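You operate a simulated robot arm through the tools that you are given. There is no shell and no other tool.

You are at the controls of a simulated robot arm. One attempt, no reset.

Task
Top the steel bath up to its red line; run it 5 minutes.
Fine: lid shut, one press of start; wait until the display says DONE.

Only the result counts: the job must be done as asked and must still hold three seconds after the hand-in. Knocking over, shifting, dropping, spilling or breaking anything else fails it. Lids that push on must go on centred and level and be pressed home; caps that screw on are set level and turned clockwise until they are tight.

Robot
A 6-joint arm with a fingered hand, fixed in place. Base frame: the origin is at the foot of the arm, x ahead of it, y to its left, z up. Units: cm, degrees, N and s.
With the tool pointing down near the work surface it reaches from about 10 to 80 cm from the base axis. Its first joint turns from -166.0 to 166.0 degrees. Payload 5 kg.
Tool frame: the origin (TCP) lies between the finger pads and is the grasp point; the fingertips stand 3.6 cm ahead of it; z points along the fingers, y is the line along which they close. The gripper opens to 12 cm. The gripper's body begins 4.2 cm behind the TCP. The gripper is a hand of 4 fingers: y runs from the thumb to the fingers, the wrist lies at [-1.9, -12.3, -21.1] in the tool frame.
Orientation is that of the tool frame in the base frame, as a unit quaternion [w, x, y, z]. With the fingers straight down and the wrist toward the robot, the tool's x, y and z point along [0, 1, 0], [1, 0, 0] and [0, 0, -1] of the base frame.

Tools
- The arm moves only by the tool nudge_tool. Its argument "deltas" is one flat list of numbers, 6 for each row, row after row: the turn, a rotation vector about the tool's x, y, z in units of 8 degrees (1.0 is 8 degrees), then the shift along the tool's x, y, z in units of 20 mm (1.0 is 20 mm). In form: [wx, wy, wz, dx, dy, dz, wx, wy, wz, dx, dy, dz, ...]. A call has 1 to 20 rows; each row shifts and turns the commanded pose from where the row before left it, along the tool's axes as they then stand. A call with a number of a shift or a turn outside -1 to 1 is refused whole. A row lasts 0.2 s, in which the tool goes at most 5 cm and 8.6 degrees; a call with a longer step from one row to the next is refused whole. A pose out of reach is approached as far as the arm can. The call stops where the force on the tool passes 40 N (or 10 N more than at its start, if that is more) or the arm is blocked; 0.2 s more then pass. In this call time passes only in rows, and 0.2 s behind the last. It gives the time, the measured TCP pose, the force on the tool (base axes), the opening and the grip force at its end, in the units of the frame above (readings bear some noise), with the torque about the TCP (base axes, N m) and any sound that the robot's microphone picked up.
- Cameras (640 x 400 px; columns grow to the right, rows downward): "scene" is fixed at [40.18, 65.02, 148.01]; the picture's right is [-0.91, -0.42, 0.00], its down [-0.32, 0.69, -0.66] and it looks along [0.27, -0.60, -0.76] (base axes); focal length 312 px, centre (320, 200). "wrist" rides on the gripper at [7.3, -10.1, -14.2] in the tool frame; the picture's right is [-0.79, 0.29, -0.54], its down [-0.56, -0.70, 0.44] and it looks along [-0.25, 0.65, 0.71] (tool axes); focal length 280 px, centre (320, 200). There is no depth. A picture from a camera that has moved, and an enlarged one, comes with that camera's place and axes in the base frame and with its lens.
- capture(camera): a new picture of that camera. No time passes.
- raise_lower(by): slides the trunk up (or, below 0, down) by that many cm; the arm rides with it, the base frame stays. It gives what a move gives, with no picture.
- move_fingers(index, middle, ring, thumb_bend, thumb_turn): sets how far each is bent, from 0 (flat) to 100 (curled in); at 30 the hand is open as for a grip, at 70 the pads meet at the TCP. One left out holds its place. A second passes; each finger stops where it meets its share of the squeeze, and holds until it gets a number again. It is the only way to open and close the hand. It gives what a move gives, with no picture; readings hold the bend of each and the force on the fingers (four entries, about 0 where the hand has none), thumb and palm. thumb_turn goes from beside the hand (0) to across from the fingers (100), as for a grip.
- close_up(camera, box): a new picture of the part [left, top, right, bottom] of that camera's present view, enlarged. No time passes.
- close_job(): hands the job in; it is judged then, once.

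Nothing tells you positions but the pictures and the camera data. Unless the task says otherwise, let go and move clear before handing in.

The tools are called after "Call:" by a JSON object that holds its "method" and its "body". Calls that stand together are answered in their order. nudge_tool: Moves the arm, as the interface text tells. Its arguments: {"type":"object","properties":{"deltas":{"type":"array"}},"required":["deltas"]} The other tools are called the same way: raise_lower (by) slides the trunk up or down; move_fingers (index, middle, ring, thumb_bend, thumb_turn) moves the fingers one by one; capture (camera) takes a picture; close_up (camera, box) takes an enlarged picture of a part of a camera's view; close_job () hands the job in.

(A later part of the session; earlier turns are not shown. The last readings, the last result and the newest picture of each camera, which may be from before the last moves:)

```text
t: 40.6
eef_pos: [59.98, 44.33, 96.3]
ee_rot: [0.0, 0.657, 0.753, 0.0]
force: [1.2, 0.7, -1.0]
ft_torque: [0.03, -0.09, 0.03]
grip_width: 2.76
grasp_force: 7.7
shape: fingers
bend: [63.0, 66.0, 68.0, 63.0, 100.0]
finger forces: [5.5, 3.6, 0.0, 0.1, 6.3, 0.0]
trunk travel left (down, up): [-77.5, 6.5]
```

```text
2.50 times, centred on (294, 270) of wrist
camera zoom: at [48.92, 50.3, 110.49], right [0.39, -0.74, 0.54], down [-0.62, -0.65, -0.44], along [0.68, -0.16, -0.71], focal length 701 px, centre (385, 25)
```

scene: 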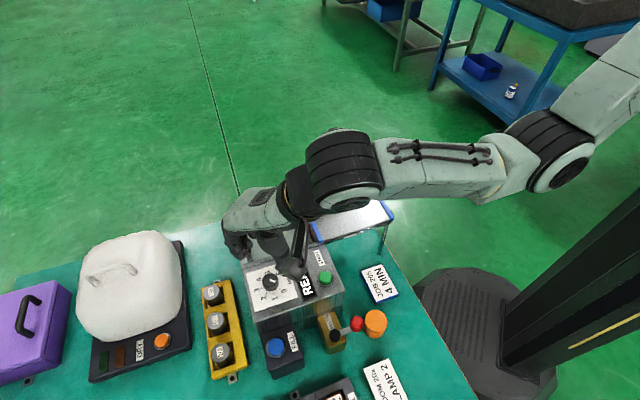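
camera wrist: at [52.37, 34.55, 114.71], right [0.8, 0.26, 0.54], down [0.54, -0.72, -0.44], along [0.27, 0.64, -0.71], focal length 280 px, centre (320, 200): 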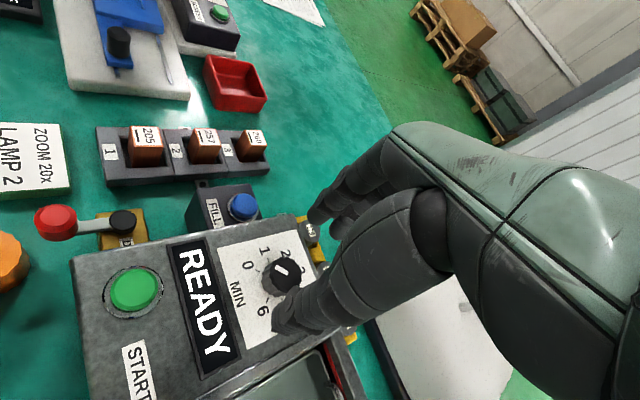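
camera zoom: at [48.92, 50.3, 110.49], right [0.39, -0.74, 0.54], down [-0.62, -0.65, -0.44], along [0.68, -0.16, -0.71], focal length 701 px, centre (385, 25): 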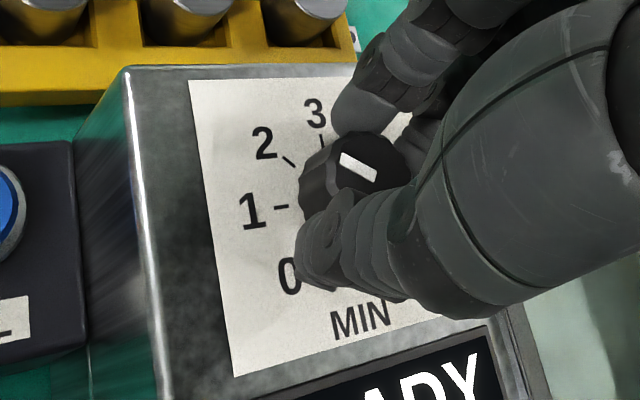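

The dial follows and is now just short of 2. I'll let go, lift, wind the hand back, and take a second stroke.

Call:
{"method": "move_fingers", "body": {"index": 54, "middle": 54, "ring": 54, "thumb_bend": 54}}

Call:
{"method": "nudge_tool", "body": {"deltas": [0, 0, 0, 0, 0, -0.9, 0, 0, 0, 0, 0, -0.9, 0, 0, -1, 0, 0, 0, 0, 0, -1, 0, 0, 0, 0, 0, -1, 0, 0, 0, 0, 0, -1, 0, 0, 0, 0, 0, -1, 0, 0, 0, 0, 0, -1, 0, 0, 0, 0, 0, -1, 0, 0, 0, 0, 0, -1, 0, 0, 0, 0, 0, -1, 0, 0, 0, 0, 0, -1, 0, 0, 0]}}

Call:
{"method": "close_up", "body": {"camera": "scene", "box": [226, 220, 322, 300]}}

Call:
{"method": "close_up", "body": {"camera": "wrist", "box": [230, 190, 358, 350]}}

```text
t: 41.6
eef_pos: [60.0, 44.32, 96.23]
ee_rot: [0.0, 0.657, 0.754, 0.0]
force: [0.0, 0.9, -0.7]
ft_torque: [0.01, -0.02, -0.01]
grip_width: 5.18
grasp_force: 0.0
shape: fingers
bend: [54.0, 54.0, 54.0, 54.0, 99.0]
finger forces: [0.1, 0.1, 0.1, 0.0, 0.1, 0.0]
trunk travel left (down, up): [-77.5, 6.5]
```

```text
t: 44.2
eef_pos: [60.07, 44.31, 99.72]
ee_rot: [0.001, 0.017, 1.0, 0.0]
force: [-0.1, 0.4, 0.3]
ft_torque: [0.0, 0.0, -0.01]
grip_width: 5.18
grasp_force: 0.0
shape: fingers
bend: [54.0, 54.0, 54.0, 54.0, 99.0]
finger forces: [0.1, 0.1, 0.1, 0.0, 0.0, 0.0]
trunk travel left (down, up): [-77.5, 6.5]
```

```text
5.00 times, centred on (274, 260) of scene
camera zoom: at [40.18, 65.02, 148.01], right [-0.91, -0.42, 0.0], down [-0.32, 0.69, -0.66], along [0.27, -0.6, -0.76], focal length 1559 px, centre (550, -100)
```

zoom: 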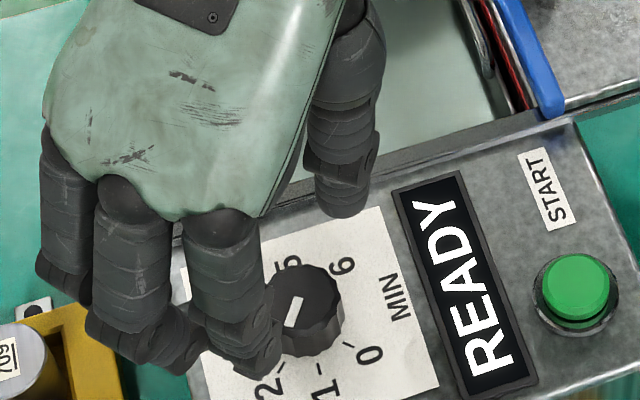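

```text
2.50 times, centred on (294, 270) of wrist
camera zoom: at [52.36, 34.61, 113.96], right [0.8, 0.26, 0.54], down [0.54, -0.72, -0.44], along [0.27, 0.64, -0.71], focal length 701 px, centre (385, 25)
```

zoom: 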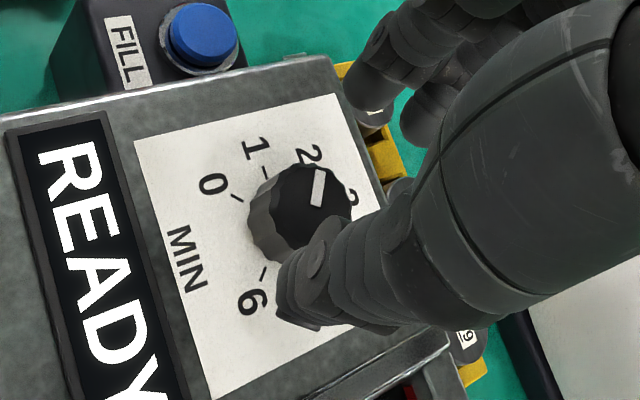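

Call:
{"method": "nudge_tool", "body": {"deltas": [0, 0, 0, 0.1, 0, 0.9, 0, 0, 0, 0, 0, 0.87]}}

Call:
{"method": "move_fingers", "body": {"index": 68, "middle": 68, "ring": 68, "thumb_bend": 68}}

Call:
{"method": "close_up", "body": {"camera": "scene", "box": [226, 220, 322, 300]}}

```text
t: 44.8
eef_pos: [59.89, 44.29, 96.12]
ee_rot: [0.0, 0.017, 1.0, 0.0]
force: [0.7, -0.5, 0.0]
ft_torque: [0.0, 0.02, 0.03]
grip_width: 5.15
grasp_force: 0.0
shape: fingers
bend: [54.0, 54.0, 54.0, 54.0, 99.0]
finger forces: [0.0, 0.1, 0.1, 0.0, 0.0, 0.0]
trunk travel left (down, up): [-77.5, 6.5]
```

```text
t: 45.8
eef_pos: [59.84, 44.37, 96.06]
ee_rot: [0.0, 0.017, 1.0, 0.0]
force: [-0.3, 2.2, -0.9]
ft_torque: [0.08, -0.04, 0.01]
grip_width: 2.77
grasp_force: 7.3
shape: fingers
bend: [63.0, 65.0, 68.0, 63.0, 100.0]
finger forces: [4.8, 3.3, 0.1, 0.1, 6.3, 0.0]
trunk travel left (down, up): [-77.5, 6.5]
```

```text
5.00 times, centred on (274, 260) of scene
camera zoom: at [40.18, 65.02, 148.01], right [-0.91, -0.42, 0.0], down [-0.32, 0.69, -0.66], along [0.27, -0.6, -0.76], focal length 1559 px, centre (550, -100)
```

zoom: 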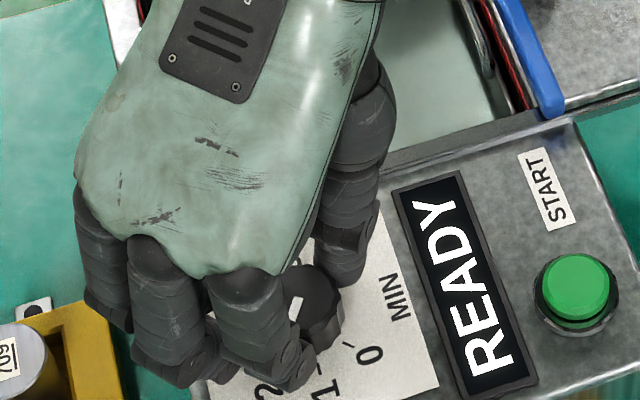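

Call:
{"method": "nudge_tool", "body": {"deltas": [0, 0, 1, 0, 0, 0, 0, 0, 1, 0, 0, 0, 0, 0, 1, 0, 0, 0, 0, 0, 1, 0, 0, 0, 0, 0, 1, 0, 0, 0, 0, 0, 1, 0, 0, 0, 0, 0, 1, 0, 0, 0, 0, 0, 1, 0, 0, 0, 0, 0, 1, 0, 0, 0, 0, 0, 1, 0, 0, 0]}}

Call:
{"method": "move_fingers", "body": {"index": 54, "middle": 54, "ring": 54, "thumb_bend": 54}}

Call:
{"method": "nudge_tool", "body": {"deltas": [0, 0, 0, 0, 0, -0.9, 0, 0, 0, 0, 0, -0.9, 0, 0, -1, 0, 0, 0, 0, 0, -1, 0, 0, 0, 0, 0, -1, 0, 0, 0, 0, 0, -1, 0, 0, 0, 0, 0, -1, 0, 0, 0, 0, 0, -1, 0, 0, 0, 0, 0, -1, 0, 0, 0, 0, 0, -1, 0, 0, 0, 0, 0, -1, 0, 0, 0, 0, 0, -1, 0, 0, 0]}}

Call:
{"method": "close_up", "body": {"camera": "scene", "box": [240, 258, 304, 298]}}

Call:
{"method": "close_up", "body": {"camera": "wrist", "box": [260, 240, 324, 280]}}

```text
t: 48.0
eef_pos: [59.83, 44.46, 96.09]
ee_rot: [0.001, 0.657, 0.754, -0.001]
force: [4.3, 1.4, -3.7]
ft_torque: [0.0, -0.15, 0.04]
grip_width: 2.75
grasp_force: 7.8
shape: fingers
bend: [63.0, 65.0, 68.0, 63.0, 100.0]
finger forces: [6.0, 4.0, 0.0, 0.0, 5.1, 0.0]
trunk travel left (down, up): [-77.5, 6.5]
```

```text
t: 49.0
eef_pos: [59.73, 44.26, 96.24]
ee_rot: [0.001, 0.656, 0.755, 0.0]
force: [-0.3, 0.0, 0.0]
ft_torque: [0.01, -0.01, -0.01]
grip_width: 5.18
grasp_force: 0.1
shape: fingers
bend: [54.0, 54.0, 54.0, 54.0, 99.0]
finger forces: [0.1, 0.0, 0.0, 0.0, 0.1, 0.1]
trunk travel left (down, up): [-77.5, 6.5]
```

```text
t: 51.6
eef_pos: [59.8, 44.32, 99.75]
ee_rot: [0.0, 0.017, 1.0, 0.0]
force: [-0.6, 0.9, 0.3]
ft_torque: [-0.01, 0.03, 0.0]
grip_width: 5.18
grasp_force: 0.0
shape: fingers
bend: [54.0, 54.0, 54.0, 54.0, 99.0]
finger forces: [0.0, 0.1, 0.0, 0.0, 0.0, 0.0]
trunk travel left (down, up): [-77.5, 6.5]
```

```text
10.00 times, centred on (272, 278) of scene
camera zoom: at [40.18, 65.02, 148.01], right [-0.91, -0.42, 0.0], down [-0.32, 0.69, -0.66], along [0.27, -0.6, -0.76], focal length 3118 px, centre (800, -580)
```

zoom: 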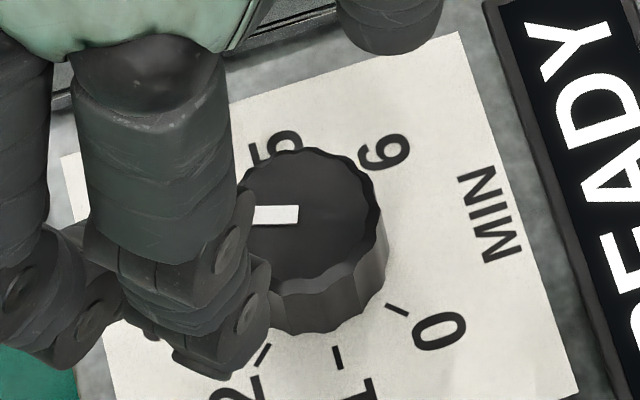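

```text
10.00 times, centred on (292, 260) of wrist
camera zoom: at [52.21, 34.58, 114.09], right [0.8, 0.26, 0.54], down [0.54, -0.72, -0.44], along [0.27, 0.64, -0.71], focal length 2804 px, centre (600, -400)
```

zoom: 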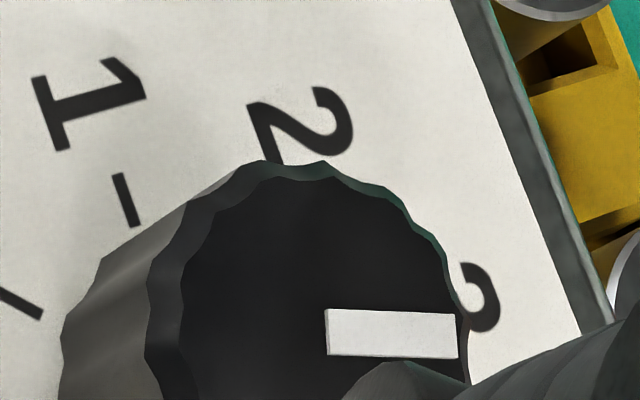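

Call:
{"method": "nudge_tool", "body": {"deltas": [0, 0, 0, 0, 0, 0.9, 0, 0, 0, 0, 0, 0.9]}}

Call:
{"method": "move_fingers", "body": {"index": 68, "middle": 68, "ring": 68, "thumb_bend": 68}}

Call:
{"method": "nudge_tool", "body": {"deltas": [0, 0, 1, 0, 0, 0, 0, 0, 1, 0, 0, 0, 0, 0, 1, 0, 0, 0, 0, 0, 1, 0, 0, 0, 0, 0, 1, 0, 0, 0, 0, 0, 1, 0, 0, 0, 0, 0, 1, 0, 0, 0, 0, 0, 1, 0, 0, 0, 0, 0, 1, 0, 0, 0]}}

Call:
{"method": "close_up", "body": {"camera": "scene", "box": [240, 258, 304, 298]}}

Call:
{"method": "close_up", "body": {"camera": "wrist", "box": [240, 200, 360, 290]}}

```text
t: 52.2
eef_pos: [59.78, 44.41, 96.1]
ee_rot: [0.0, 0.018, 1.0, -0.001]
force: [-0.4, 0.6, 0.1]
ft_torque: [0.0, 0.03, 0.02]
grip_width: 5.14
grasp_force: 0.1
shape: fingers
bend: [54.0, 54.0, 54.0, 54.0, 99.0]
finger forces: [0.1, 0.0, 0.0, 0.0, 0.1, 0.0]
trunk travel left (down, up): [-77.5, 6.5]
```

```text
t: 53.2
eef_pos: [59.78, 44.34, 95.96]
ee_rot: [0.0, 0.018, 1.0, 0.001]
force: [0.0, 1.2, -1.0]
ft_torque: [0.1, 0.01, 0.0]
grip_width: 2.72
grasp_force: 7.1
shape: fingers
bend: [63.0, 65.0, 68.0, 63.0, 100.0]
finger forces: [4.3, 3.6, 0.0, 0.0, 6.4, 0.1]
trunk travel left (down, up): [-77.5, 6.5]
```

```text
t: 55.2
eef_pos: [59.89, 44.5, 96.07]
ee_rot: [0.001, 0.602, 0.798, 0.0]
force: [3.3, 2.7, -2.8]
ft_torque: [0.12, -0.1, 0.01]
grip_width: 2.72
grasp_force: 7.2
shape: fingers
bend: [63.0, 65.0, 68.0, 63.0, 100.0]
finger forces: [5.6, 3.8, 0.1, 0.1, 5.3, 0.0]
trunk travel left (down, up): [-77.5, 6.5]
```

```text
10.00 times, centred on (272, 278) of scene
camera zoom: at [40.18, 65.02, 148.01], right [-0.91, -0.42, 0.0], down [-0.32, 0.69, -0.66], along [0.27, -0.6, -0.76], focal length 3118 px, centre (800, -580)
```

zoom: 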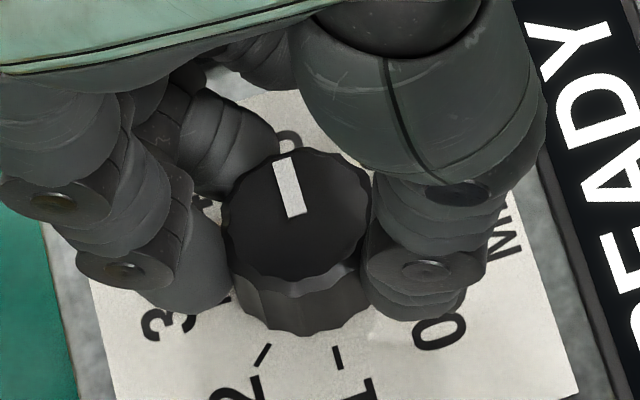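

```text
4.44 times, centred on (300, 245) of wrist
camera zoom: at [48.08, 48.78, 110.46], right [0.49, -0.68, 0.54], down [-0.52, -0.73, -0.44], along [0.7, -0.06, -0.71], focal length 1246 px, centre (409, 0)
```

zoom: 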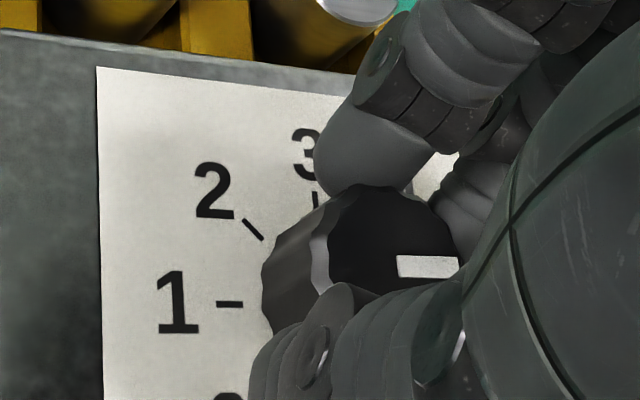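

The pointer measures within about 2° of 5 from both cameras. I'll let go and lift off to check it.

Call:
{"method": "move_fingers", "body": {"index": 54, "middle": 54, "ring": 54, "thumb_bend": 54}}

Call:
{"method": "nudge_tool", "body": {"deltas": [0, 0, 0, 0, 0, -0.9, 0, 0, 0, 0, 0, -0.9, 0, 0, 0, 0, 0, -1, 0, 0, 0, 0, 0, -1, 0, 0, 0, 0, -1, -0.5, 0, 0, 0, 0, -1, 0, 0, 0, 0, 0, -1, 0, 0, 0, 0, 0, -1, 0]}}

Call:
{"method": "close_up", "body": {"camera": "scene", "box": [240, 258, 304, 298]}}

Call:
{"method": "capture", "body": {"camera": "wrist"}}

Call:
{"method": "capture", "body": {"camera": "scene"}}

```text
t: 56.2
eef_pos: [59.73, 44.37, 96.09]
ee_rot: [0.0, 0.601, 0.799, 0.0]
force: [-0.9, 0.7, -0.5]
ft_torque: [0.0, 0.03, 0.04]
grip_width: 5.16
grasp_force: 0.1
shape: fingers
bend: [54.0, 54.0, 54.0, 54.0, 99.0]
finger forces: [0.0, 0.1, 0.0, 0.0, 0.1, 0.1]
trunk travel left (down, up): [-77.5, 6.5]
```

```text
t: 58.0
eef_pos: [52.36, 42.01, 104.69]
ee_rot: [0.0, 0.601, 0.799, 0.0]
force: [0.7, 0.3, 0.1]
ft_torque: [-0.01, -0.02, -0.01]
grip_width: 5.18
grasp_force: 0.0
shape: fingers
bend: [54.0, 54.0, 54.0, 54.0, 99.0]
finger forces: [0.0, 0.0, 0.0, 0.0, 0.0, 0.1]
trunk travel left (down, up): [-77.5, 6.5]
```

```text
10.00 times, centred on (272, 278) of scene
camera zoom: at [40.18, 65.02, 148.01], right [-0.91, -0.42, 0.0], down [-0.32, 0.69, -0.66], along [0.27, -0.6, -0.76], focal length 3118 px, centre (800, -580)
```

zoom: 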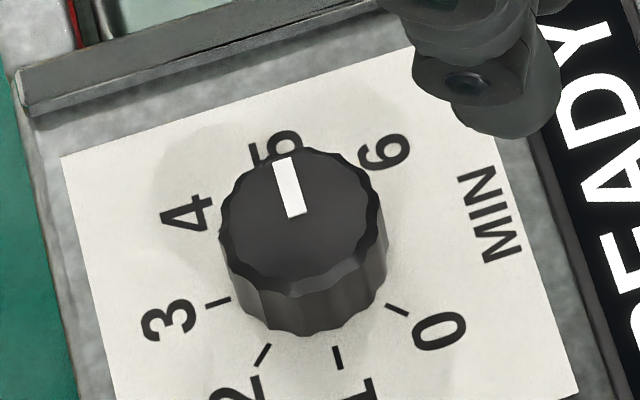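

```text
taken
camera wrist: at [40.44, 46.36, 119.0], right [0.49, -0.68, 0.54], down [-0.52, -0.73, -0.44], along [0.7, -0.06, -0.71], focal length 280 px, centre (320, 200)
```

wrist: 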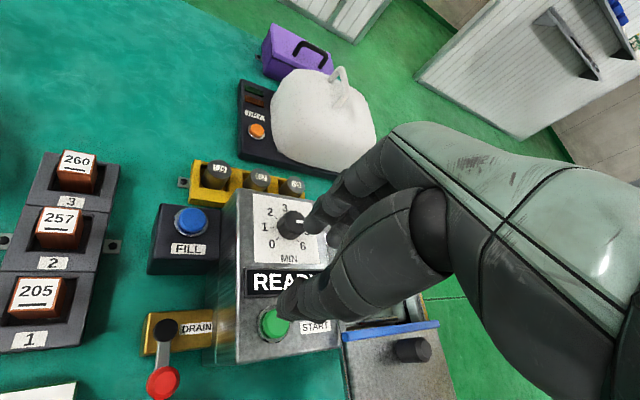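

```text
taken
```

scene: 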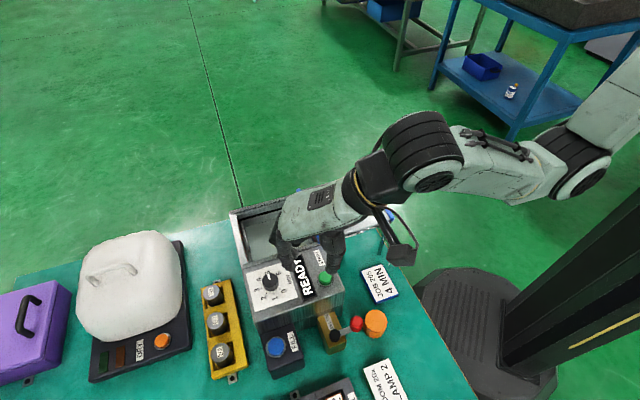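

Call:
{"method": "close_up", "body": {"camera": "wrist", "box": [330, 310, 474, 400]}}

Call:
{"method": "close_up", "body": {"camera": "scene", "box": [290, 165, 402, 235]}}

```text
4.44 times, centred on (402, 355) of wrist
camera zoom: at [40.44, 46.36, 119.0], right [0.49, -0.68, 0.54], down [-0.52, -0.73, -0.44], along [0.7, -0.06, -0.71], focal length 1246 px, centre (-44, -489)
```

zoom: 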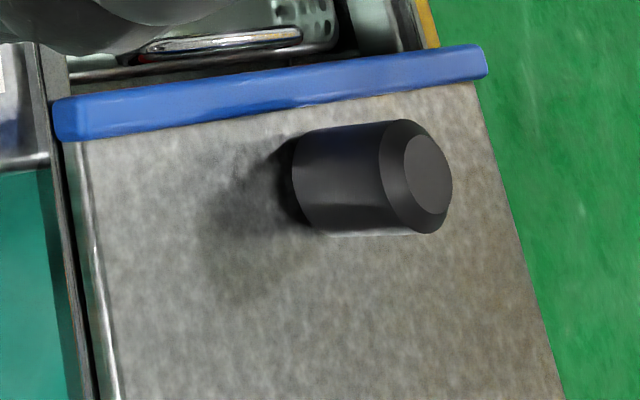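

```text
5.71 times, centred on (346, 200) of scene
camera zoom: at [40.18, 65.02, 148.01], right [-0.91, -0.42, 0.0], down [-0.32, 0.69, -0.66], along [0.27, -0.6, -0.76], focal length 1781 px, centre (171, 200)
```

zoom: 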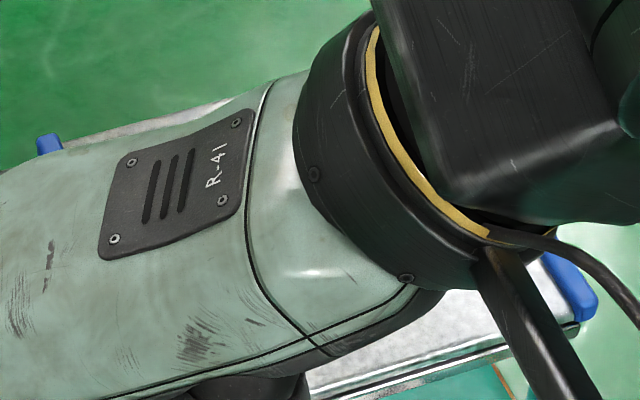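

The dial is set at 5. Now I'll close the lid: its knob is at about (59.4, 24.1), top at z≈95.8, and it must travel about 17 cm along (+x, +y). I'll go back to the pointing hand, turn it along the slide direction, and move behind the knob at a safe height.

Call:
{"method": "nudge_tool", "body": {"deltas": [0, 0, -0.8875, 0, 0, 0, 0, 0, -0.8875, 0, 0, 0, 0, 0, -0.8875, 0, 0, 0, 0, 0, -0.8875, 0, 0, 0]}}

Call:
{"method": "move_fingers", "body": {"index": 25, "middle": 100, "ring": 100, "thumb_bend": 54}}

Call:
{"method": "move_fingers", "body": {"thumb_bend": 100, "thumb_turn": 98}}

Call:
{"method": "nudge_tool", "body": {"deltas": [0, 0, 0, -0.808, -0.773, 0, 0, 0, 0, -0.808, -0.773, 0, 0, 0, 0, -0.808, -0.773, 0, 0, 0, 0, -0.808, -0.773, 0, 0, 0, 0, -0.808, -0.773, 0, 0, 0, 0, -0.808, -0.773, 0]}}

Call:
{"method": "capture", "body": {"camera": "wrist"}}

Call:
{"method": "capture", "body": {"camera": "scene"}}

```text
t: 59.0
eef_pos: [52.16, 42.15, 104.78]
ee_rot: [0.0, 0.387, 0.922, 0.001]
force: [-0.4, 0.2, -0.2]
ft_torque: [-0.02, -0.01, 0.01]
grip_width: 5.17
grasp_force: 0.1
shape: fingers
bend: [54.0, 54.0, 54.0, 54.0, 99.0]
finger forces: [0.0, 0.0, 0.1, 0.1, 0.0, 0.0]
trunk travel left (down, up): [-77.5, 6.5]
```

```text
t: 60.0
eef_pos: [52.32, 42.19, 104.78]
ee_rot: [0.0, 0.388, 0.922, 0.0]
force: [0.6, 0.2, 0.6]
ft_torque: [0.0, 0.02, -0.01]
grip_width: 9.71
grasp_force: 0.0
shape: fingers
bend: [25.0, 100.0, 100.0, 54.0, 99.0]
finger forces: [0.0, 0.0, 0.0, 0.0, 0.0, 0.0]
trunk travel left (down, up): [-77.5, 6.5]
```

```text
t: 61.0
eef_pos: [52.23, 42.26, 104.66]
ee_rot: [0.0, 0.387, 0.922, 0.0]
force: [-0.7, -0.5, -0.4]
ft_torque: [0.03, -0.01, -0.03]
grip_width: 3.82
grasp_force: 0.0
shape: fingers
bend: [25.0, 100.0, 100.0, 99.0, 100.0]
finger forces: [0.0, 0.0, 0.0, 0.0, 0.0, 0.0]
trunk travel left (down, up): [-77.5, 6.5]
```

```text
t: 62.4
eef_pos: [52.4, 28.55, 104.8]
ee_rot: [0.0, 0.388, 0.922, 0.0]
force: [0.2, -0.2, -0.5]
ft_torque: [0.01, 0.02, 0.02]
grip_width: 3.78
grasp_force: 0.0
shape: fingers
bend: [25.0, 100.0, 100.0, 99.0, 100.0]
finger forces: [0.1, 0.0, 0.0, 0.0, 0.0, 0.0]
trunk travel left (down, up): [-77.5, 6.5]
```

```text
taken
camera wrist: at [39.99, 26.8, 119.16], right [0.76, -0.36, 0.54], down [-0.11, -0.89, -0.44], along [0.64, 0.28, -0.71], focal length 280 px, centre (320, 200)
```

wrist: 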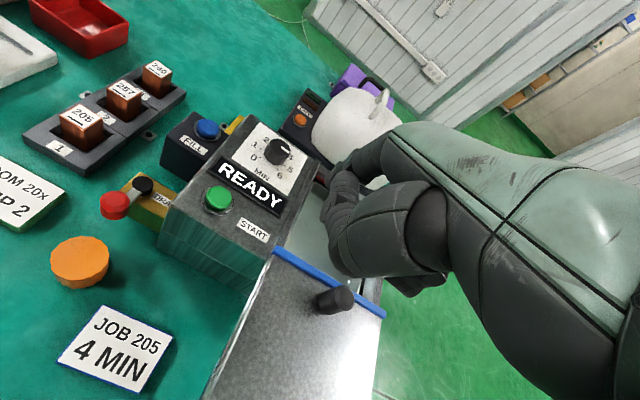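

```text
taken
```

scene: 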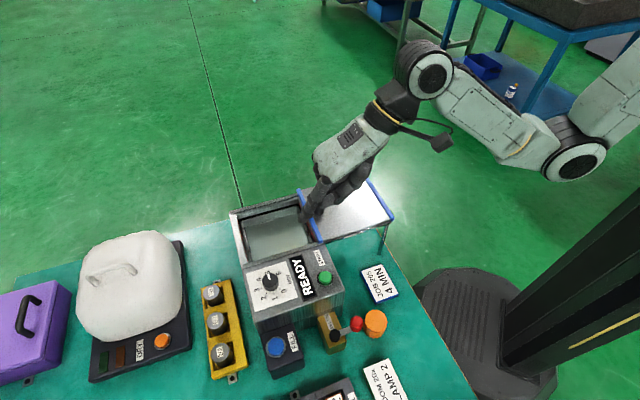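

Call:
{"method": "close_up", "body": {"camera": "wrist", "box": [300, 160, 340, 185]}}

Call:
{"method": "nudge_tool", "body": {"deltas": [0, 0, 0, -0.808, -0.773, 0, 0, 0, 0, -0.808, -0.773, 0, 0, 0, 0, -0.808, -0.773, 0]}}

Call:
{"method": "capture", "body": {"camera": "wrist"}}

```text
16.00 times, centred on (320, 172) of wrist
camera zoom: at [39.99, 26.8, 119.16], right [0.76, -0.36, 0.54], down [-0.11, -0.89, -0.44], along [0.64, 0.28, -0.71], focal length 4486 px, centre (320, 640)
```

zoom: 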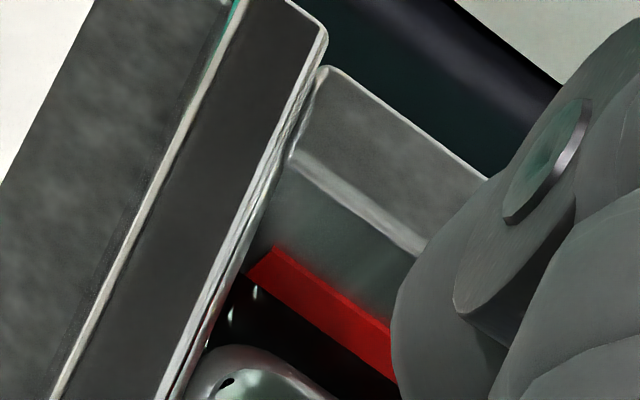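

```text
t: 63.2
eef_pos: [52.37, 22.02, 104.64]
ee_rot: [0.0, 0.387, 0.922, 0.0]
force: [-0.2, 0.1, 0.3]
ft_torque: [-0.01, -0.03, 0.03]
grip_width: 3.8
grasp_force: 0.0
shape: fingers
bend: [25.0, 100.0, 100.0, 99.0, 100.0]
finger forces: [0.0, 0.0, 0.1, 0.0, 0.0, 0.0]
trunk travel left (down, up): [-77.5, 6.5]
```

```text
taken
camera wrist: at [40.06, 20.21, 119.0], right [0.76, -0.36, 0.54], down [-0.11, -0.89, -0.44], along [0.64, 0.28, -0.71], focal length 280 px, centre (320, 200)
```

wrist: 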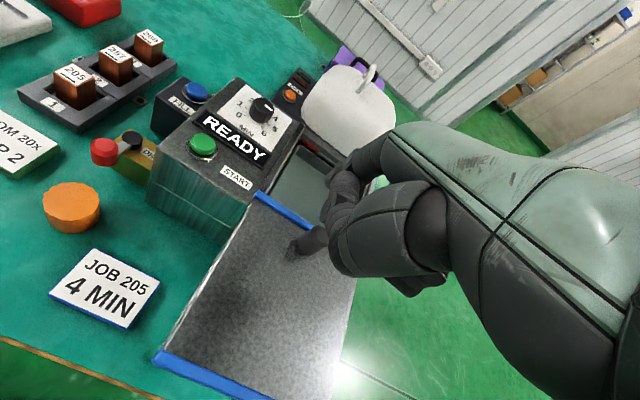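

Call:
{"method": "close_up", "body": {"camera": "wrist", "box": [296, 138, 336, 163]}}

Call:
{"method": "close_up", "body": {"camera": "scene", "box": [234, 208, 259, 224]}}

Call:
{"method": "close_up", "body": {"camera": "scene", "box": [270, 150, 398, 230]}}

```text
16.00 times, centred on (316, 150) of wrist
camera zoom: at [40.06, 20.21, 119.0], right [0.76, -0.36, 0.54], down [-0.11, -0.89, -0.44], along [0.64, 0.28, -0.71], focal length 4486 px, centre (384, 992)
```

zoom: 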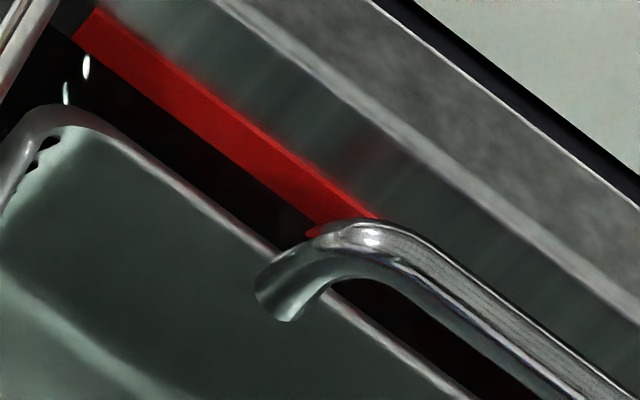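

```text
16.00 times, centred on (246, 216) of scene
camera zoom: at [40.18, 65.02, 148.01], right [-0.91, -0.42, 0.0], down [-0.32, 0.69, -0.66], along [0.27, -0.6, -0.76], focal length 4988 px, centre (1496, -56)
```

zoom: 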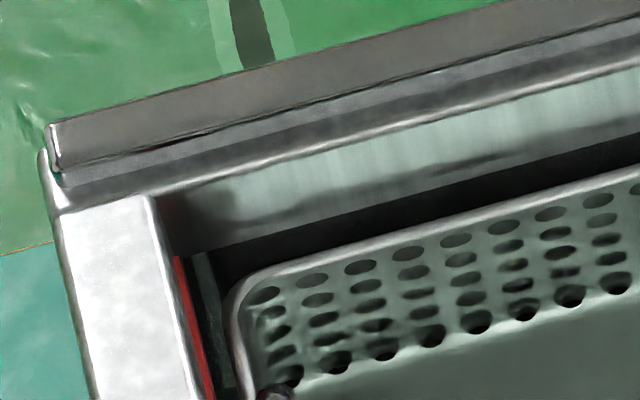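

```text
5.00 times, centred on (334, 190) of scene
camera zoom: at [40.18, 65.02, 148.01], right [-0.91, -0.42, 0.0], down [-0.32, 0.69, -0.66], along [0.27, -0.6, -0.76], focal length 1559 px, centre (250, 250)
```

zoom: 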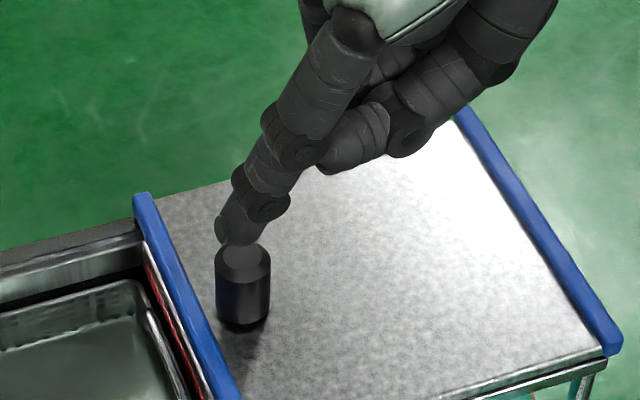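

The level holds inside the red band, so I'll leave the water alone and continue to the start position behind the lid knob.

Call:
{"method": "nudge_tool", "body": {"deltas": [0, 0, 0, -0.856, -0.762, 0, 0, 0, 0, -0.856, -0.762, 0, 0, 0, 0, -0.856, -0.762, 0]}}

Call:
{"method": "capture", "body": {"camera": "wrist"}}

Call:
{"method": "close_up", "body": {"camera": "scene", "box": [270, 130, 398, 230]}}

```text
t: 64.0
eef_pos: [52.79, 15.06, 104.75]
ee_rot: [0.0, 0.387, 0.922, 0.0]
force: [0.2, -0.7, 0.2]
ft_torque: [-0.05, 0.01, 0.01]
grip_width: 3.81
grasp_force: 0.0
shape: fingers
bend: [25.0, 100.0, 100.0, 99.0, 100.0]
finger forces: [0.0, 0.0, 0.0, 0.0, 0.0, 0.1]
trunk travel left (down, up): [-77.5, 6.5]
```

```text
taken
camera wrist: at [40.51, 13.3, 119.01], right [0.76, -0.36, 0.54], down [-0.11, -0.89, -0.44], along [0.64, 0.28, -0.71], focal length 280 px, centre (320, 200)
```

wrist: 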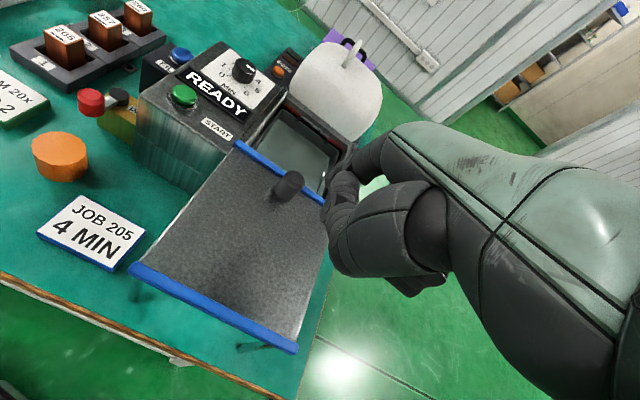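

```text
4.00 times, centred on (334, 180) of scene
camera zoom: at [40.18, 65.02, 148.01], right [-0.91, -0.42, 0.0], down [-0.32, 0.69, -0.66], along [0.27, -0.6, -0.76], focal length 1247 px, centre (264, 280)
```

zoom: 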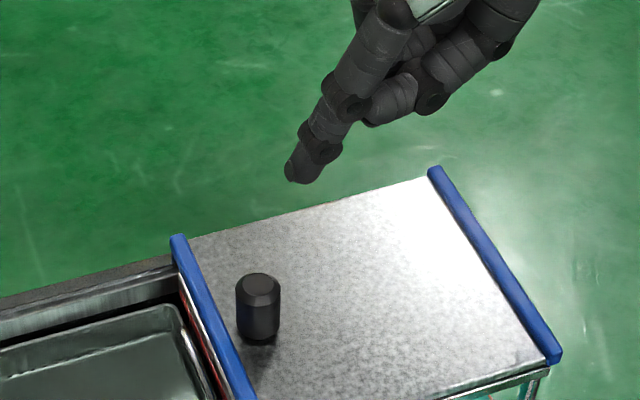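

Call:
{"method": "nudge_tool", "body": {"deltas": [0, 0, 0, 0.3, -0.35, 0.5, 0, 0, 0, 0, 0, 0.9, 0, 0, 0, 0, 0, 0.9, 0, 0, 0, 0, 0, 0.9]}}

Call:
{"method": "close_up", "body": {"camera": "scene", "box": [270, 150, 398, 230]}}

Call:
{"method": "capture", "body": {"camera": "wrist"}}

```text
t: 65.0
eef_pos: [51.68, 15.18, 98.25]
ee_rot: [0.001, 0.387, 0.922, 0.0]
force: [-0.1, 0.5, 0.4]
ft_torque: [-0.02, 0.0, -0.02]
grip_width: 3.79
grasp_force: 0.0
shape: fingers
bend: [25.0, 100.0, 100.0, 99.0, 100.0]
finger forces: [0.0, 0.0, 0.0, 0.0, 0.0, 0.0]
trunk travel left (down, up): [-77.5, 6.5]
```

```text
5.00 times, centred on (334, 190) of scene
camera zoom: at [40.18, 65.02, 148.01], right [-0.91, -0.42, 0.0], down [-0.32, 0.69, -0.66], along [0.27, -0.6, -0.76], focal length 1559 px, centre (250, 250)
```

zoom: 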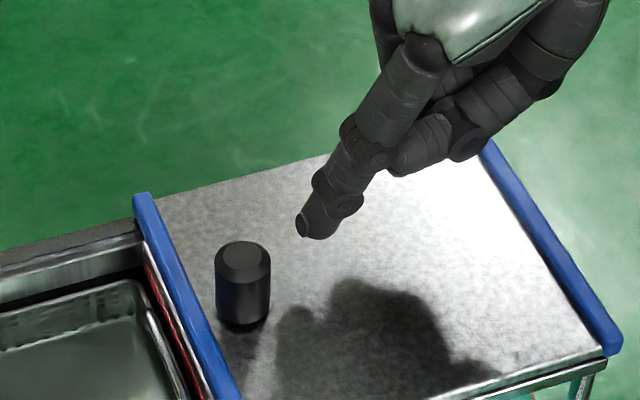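

```text
taken
camera wrist: at [39.44, 13.3, 112.57], right [0.76, -0.36, 0.54], down [-0.11, -0.89, -0.44], along [0.64, 0.28, -0.71], focal length 280 px, centre (320, 200)
```

wrist: 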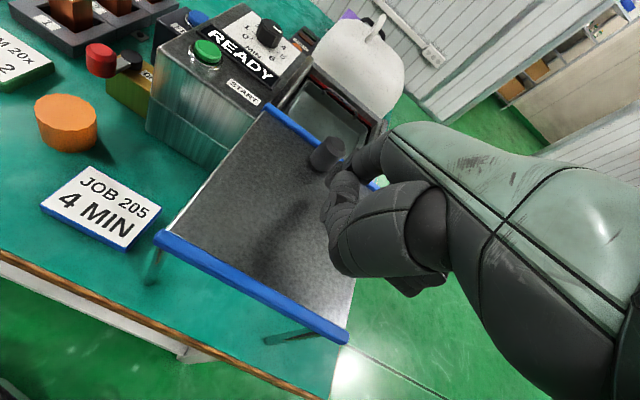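

Call:
{"method": "nudge_tool", "body": {"deltas": [0, 0, 0, -0.15, 0, 0.65, 0, 0, 0, 0, 0, 0.6]}}

Call:
{"method": "close_up", "body": {"camera": "scene", "box": [270, 150, 398, 230]}}

Call:
{"method": "close_up", "body": {"camera": "wrist", "box": [270, 110, 398, 200]}}

```text
t: 65.6
eef_pos: [51.94, 14.94, 95.75]
ee_rot: [0.0, 0.388, 0.922, 0.0]
force: [0.5, 0.1, 1.5]
ft_torque: [0.07, -0.09, -0.01]
grip_width: 3.82
grasp_force: 0.4
shape: fingers
bend: [25.0, 100.0, 100.0, 99.0, 100.0]
finger forces: [1.5, 0.0, 0.1, 0.0, 0.0, 0.0]
trunk travel left (down, up): [-77.5, 6.5]
```

```text
5.00 times, centred on (334, 190) of scene
camera zoom: at [40.18, 65.02, 148.01], right [-0.91, -0.42, 0.0], down [-0.32, 0.69, -0.66], along [0.27, -0.6, -0.76], focal length 1559 px, centre (250, 250)
```

zoom: 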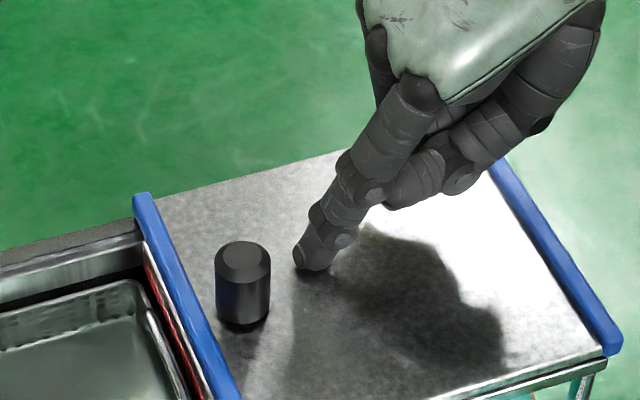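

```text
4.44 times, centred on (334, 155) of wrist
camera zoom: at [39.55, 13.14, 110.17], right [0.76, -0.36, 0.54], down [-0.11, -0.89, -0.44], along [0.64, 0.28, -0.71], focal length 1246 px, centre (258, 400)
```

zoom: 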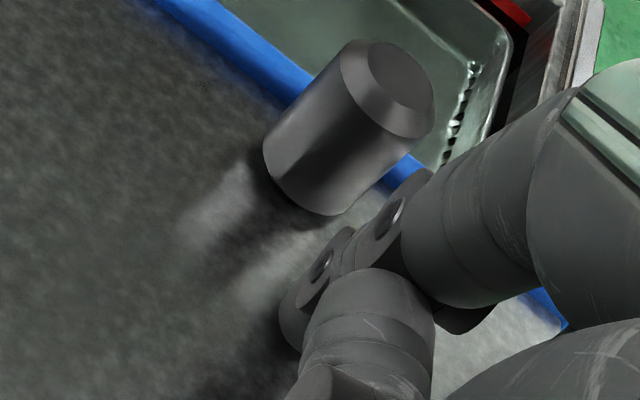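

Call:
{"method": "nudge_tool", "body": {"deltas": [0, 0, 0, 0, 0, -0.3, 0, 0, 0, 0, 0.4, 0, 0, 0, 0, 0, 0.4, 0, 0, 0, 0, 0, 0.4, 0]}}

Call:
{"method": "close_up", "body": {"camera": "scene", "box": [230, 150, 390, 250]}}

Call:
{"method": "close_up", "body": {"camera": "wrist", "box": [270, 110, 398, 200]}}

```text
t: 66.6
eef_pos: [53.75, 16.61, 96.57]
ee_rot: [0.001, 0.387, 0.922, 0.0]
force: [0.2, -1.1, -0.3]
ft_torque: [-0.04, 0.0, 0.02]
grip_width: 3.78
grasp_force: 0.6
shape: fingers
bend: [25.0, 100.0, 100.0, 99.0, 100.0]
finger forces: [0.5, 0.0, 0.0, 0.1, 0.0, 0.0]
trunk travel left (down, up): [-77.5, 6.5]
```

```text
4.00 times, centred on (310, 200) of scene
camera zoom: at [40.18, 65.02, 148.01], right [-0.91, -0.42, 0.0], down [-0.32, 0.69, -0.66], along [0.27, -0.6, -0.76], focal length 1247 px, centre (360, 200)
```

zoom: 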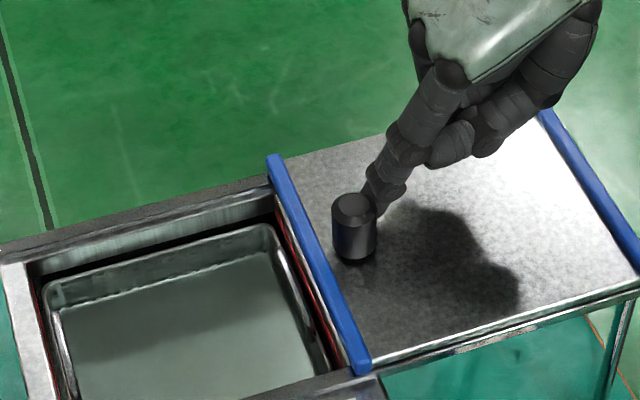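

```text
4.44 times, centred on (334, 155) of wrist
camera zoom: at [41.45, 14.8, 110.85], right [0.76, -0.36, 0.54], down [-0.11, -0.89, -0.44], along [0.64, 0.28, -0.71], focal length 1246 px, centre (258, 400)
```

zoom: 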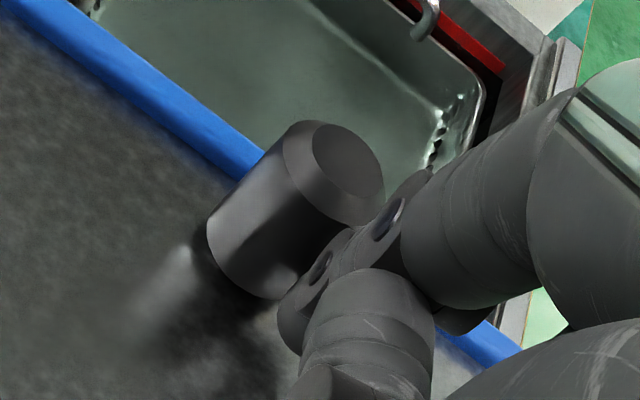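

Call:
{"method": "nudge_tool", "body": {"deltas": [0, 0, 0, 0, -0.25, 0, 0, 0, 0, 0.3, 0, 0, 0, 0, 0, 0, 0.4, 0, 0, 0, 0, 0, 0.4, 0]}}

Call:
{"method": "close_up", "body": {"camera": "scene", "box": [230, 150, 390, 250]}}

Call:
{"method": "close_up", "body": {"camera": "wrist", "box": [270, 110, 398, 200]}}

```text
t: 67.6
eef_pos: [54.14, 17.79, 96.56]
ee_rot: [0.0, 0.388, 0.922, 0.0]
force: [-0.3, -2.3, -0.8]
ft_torque: [-0.1, 0.05, -0.09]
grip_width: 3.72
grasp_force: 1.2
shape: fingers
bend: [25.0, 100.0, 100.0, 99.0, 100.0]
finger forces: [2.0, 0.0, 0.1, 0.0, 0.0, 0.0]
trunk travel left (down, up): [-77.5, 6.5]
```

```text
4.00 times, centred on (310, 200) of scene
camera zoom: at [40.18, 65.02, 148.01], right [-0.91, -0.42, 0.0], down [-0.32, 0.69, -0.66], along [0.27, -0.6, -0.76], focal length 1247 px, centre (360, 200)
```

zoom: 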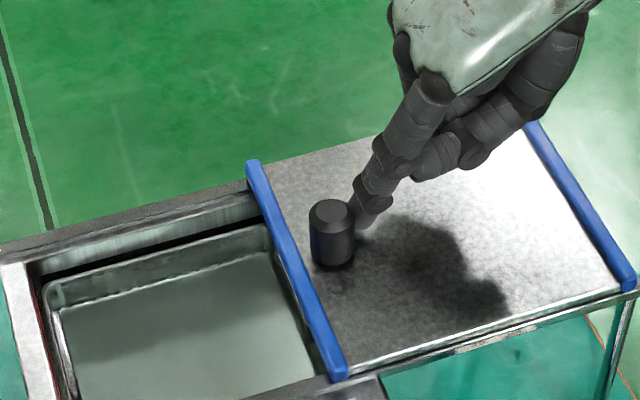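

```text
4.44 times, centred on (334, 155) of wrist
camera zoom: at [41.79, 16.0, 110.87], right [0.76, -0.36, 0.54], down [-0.11, -0.89, -0.44], along [0.64, 0.28, -0.71], focal length 1246 px, centre (258, 400)
```

zoom: 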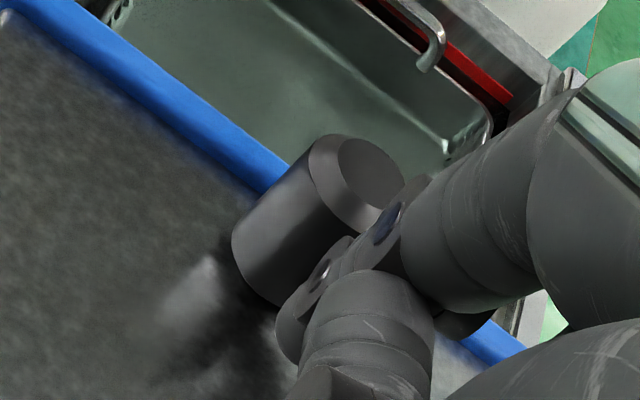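

The lid slides with about 2 N. I'll keep pushing along the slide direction.

Call:
{"method": "nudge_tool", "body": {"deltas": [0, 0, 0, 0, 0.4, 0, 0, 0, 0, 0, 0.4, 0, 0, 0, 0, 0, 0.4, 0, 0, 0, 0, 0, 0.4, 0, 0, 0, 0, 0, 0.4, 0, 0, 0, 0, 0, 0.4, 0, 0, 0, 0, 0, 0.4, 0, 0, 0, 0, 0, 0.4, 0, 0, 0, 0, 0, 0.4, 0, 0, 0, 0, 0, 0.4, 0]}}

Call:
{"method": "close_up", "body": {"camera": "scene", "box": [220, 150, 400, 270]}}

Call:
{"method": "capture", "body": {"camera": "wrist"}}

```text
t: 69.8
eef_pos: [59.75, 23.44, 96.46]
ee_rot: [0.001, 0.388, 0.922, 0.0]
force: [0.4, -1.7, 0.4]
ft_torque: [-0.04, -0.03, -0.07]
grip_width: 3.76
grasp_force: 1.2
shape: fingers
bend: [25.0, 100.0, 100.0, 99.0, 100.0]
finger forces: [1.5, 0.0, 0.0, 0.0, 0.0, 0.0]
trunk travel left (down, up): [-77.5, 6.5]
```

```text
3.33 times, centred on (310, 210) of scene
camera zoom: at [40.18, 65.02, 148.01], right [-0.91, -0.42, 0.0], down [-0.32, 0.69, -0.66], along [0.27, -0.6, -0.76], focal length 1039 px, centre (353, 167)
```

zoom: 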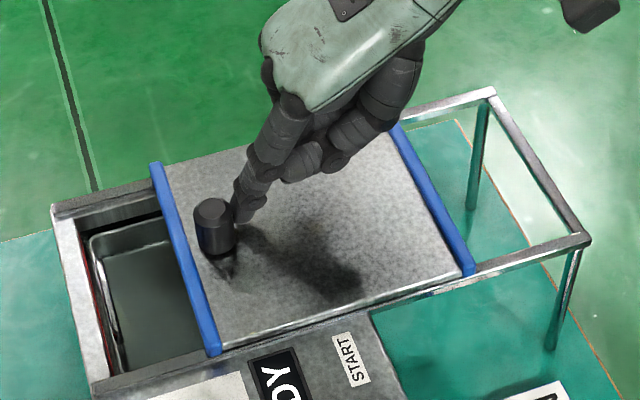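

```text
taken
camera wrist: at [47.37, 21.54, 110.8], right [0.76, -0.36, 0.54], down [-0.11, -0.89, -0.44], along [0.64, 0.28, -0.71], focal length 280 px, centre (320, 200)
```

wrist: 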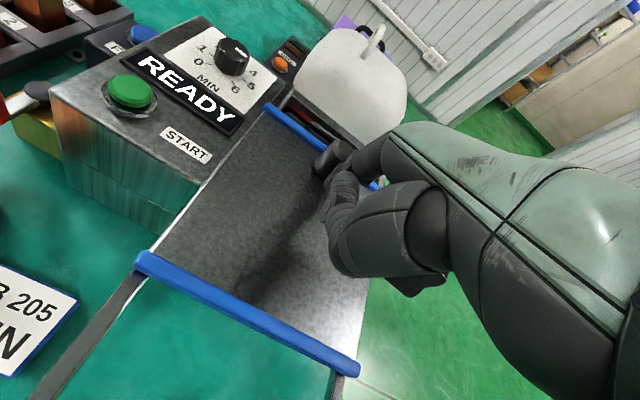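

Call:
{"method": "nudge_tool", "body": {"deltas": [0, 0, 0, 0, 0.4, 0, 0, 0, 0, 0, 0.4, 0, 0, 0, 0, 0, 0.4, 0, 0, 0, 0, 0, 0.4, 0, 0, 0, 0, 0, 0.4, 0, 0, 0, 0, 0, 0.4, 0]}}

Call:
{"method": "close_up", "body": {"camera": "scene", "box": [220, 150, 400, 270]}}

```text
t: 71.2
eef_pos: [63.1, 26.66, 96.42]
ee_rot: [0.0, 0.387, 0.922, 0.0]
force: [0.2, -0.6, 0.1]
ft_torque: [-0.04, -0.01, -0.05]
grip_width: 3.76
grasp_force: 0.9
shape: fingers
bend: [25.0, 100.0, 100.0, 99.0, 100.0]
finger forces: [1.6, 0.0, 0.0, 0.0, 0.1, 0.0]
trunk travel left (down, up): [-77.5, 6.5]
```

```text
3.33 times, centred on (310, 210) of scene
camera zoom: at [40.18, 65.02, 148.01], right [-0.91, -0.42, 0.0], down [-0.32, 0.69, -0.66], along [0.27, -0.6, -0.76], focal length 1039 px, centre (353, 167)
```

zoom: 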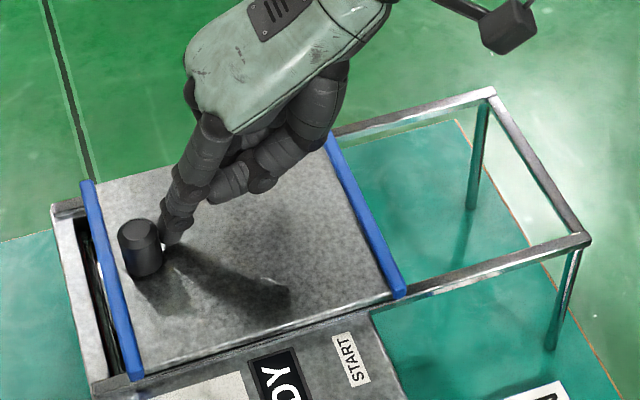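

Call:
{"method": "nudge_tool", "body": {"deltas": [0, 0, 0, 0, 0.2, 0, 0, 0, 0, 0, 0.2, 0, 0, 0, 0, 0, 0.2, 0, 0, 0, 0, 0, 0.2, 0]}}

Call:
{"method": "close_up", "body": {"camera": "scene", "box": [220, 180, 348, 270]}}

```text
t: 72.2
eef_pos: [64.08, 27.8, 96.41]
ee_rot: [0.0, 0.387, 0.922, -0.001]
force: [0.0, -0.3, 0.2]
ft_torque: [-0.05, -0.02, 0.01]
grip_width: 3.8
grasp_force: 0.6
shape: fingers
bend: [25.0, 100.0, 100.0, 99.0, 100.0]
finger forces: [0.7, 0.0, 0.0, 0.0, 0.0, 0.1]
trunk travel left (down, up): [-77.5, 6.5]
```

```text
4.44 times, centred on (284, 225) of scene
camera zoom: at [40.18, 65.02, 148.01], right [-0.91, -0.42, 0.0], down [-0.32, 0.69, -0.66], along [0.27, -0.6, -0.76], focal length 1386 px, centre (480, 89)
```

zoom: 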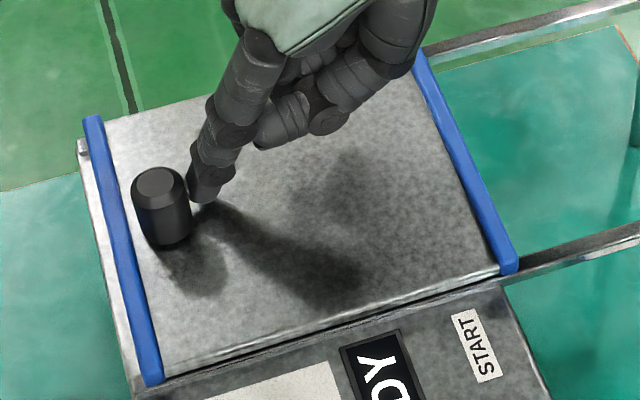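

Call:
{"method": "nudge_tool", "body": {"deltas": [0, 0, 0, 0, 0.15, 0, 0, 0, 0, 0, 0.15, 0]}}

Call:
{"method": "close_up", "body": {"camera": "scene", "box": [220, 180, 348, 270]}}

```text
t: 72.8
eef_pos: [64.56, 28.22, 96.56]
ee_rot: [0.0, 0.388, 0.922, -0.001]
force: [-0.5, 0.3, 0.5]
ft_torque: [-0.01, -0.02, -0.02]
grip_width: 3.85
grasp_force: 0.0
shape: fingers
bend: [25.0, 100.0, 100.0, 99.0, 100.0]
finger forces: [0.0, 0.0, 0.1, 0.0, 0.0, 0.1]
trunk travel left (down, up): [-77.5, 6.5]
```

```text
4.44 times, centred on (284, 225) of scene
camera zoom: at [40.18, 65.02, 148.01], right [-0.91, -0.42, 0.0], down [-0.32, 0.69, -0.66], along [0.27, -0.6, -0.76], focal length 1386 px, centre (480, 89)
```

zoom: 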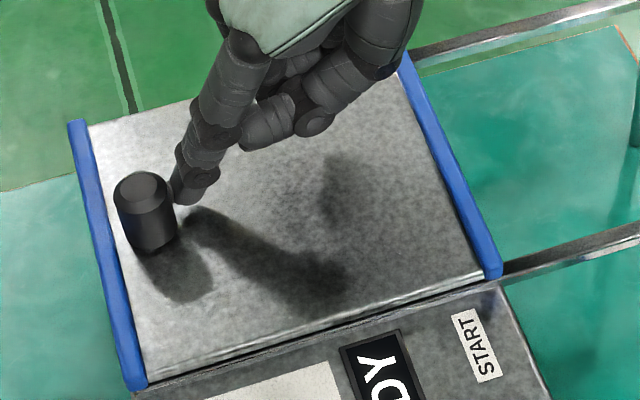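

Call:
{"method": "nudge_tool", "body": {"deltas": [0, 0, 0, 0, 0.12, 0, 0, 0, 0, 0, 0.12, 0, 0, 0, 0, 0, 0.12, 0]}}

Call:
{"method": "close_up", "body": {"camera": "scene", "box": [220, 180, 348, 270]}}

```text
t: 73.6
eef_pos: [65.15, 28.7, 96.66]
ee_rot: [0.0, 0.388, 0.922, 0.0]
force: [-4.1, -5.0, 1.4]
ft_torque: [-0.09, 0.0, -0.07]
grip_width: 3.67
grasp_force: 2.9
shape: fingers
bend: [26.0, 100.0, 100.0, 99.0, 100.0]
finger forces: [5.5, 0.0, 0.1, 0.0, 0.0, 0.1]
trunk travel left (down, up): [-77.5, 6.5]
```

```text
4.44 times, centred on (284, 225) of scene
camera zoom: at [40.18, 65.02, 148.01], right [-0.91, -0.42, 0.0], down [-0.32, 0.69, -0.66], along [0.27, -0.6, -0.76], focal length 1386 px, centre (480, 89)
```

zoom: 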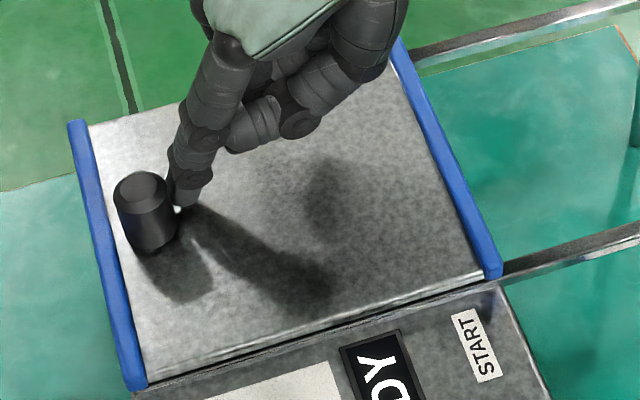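

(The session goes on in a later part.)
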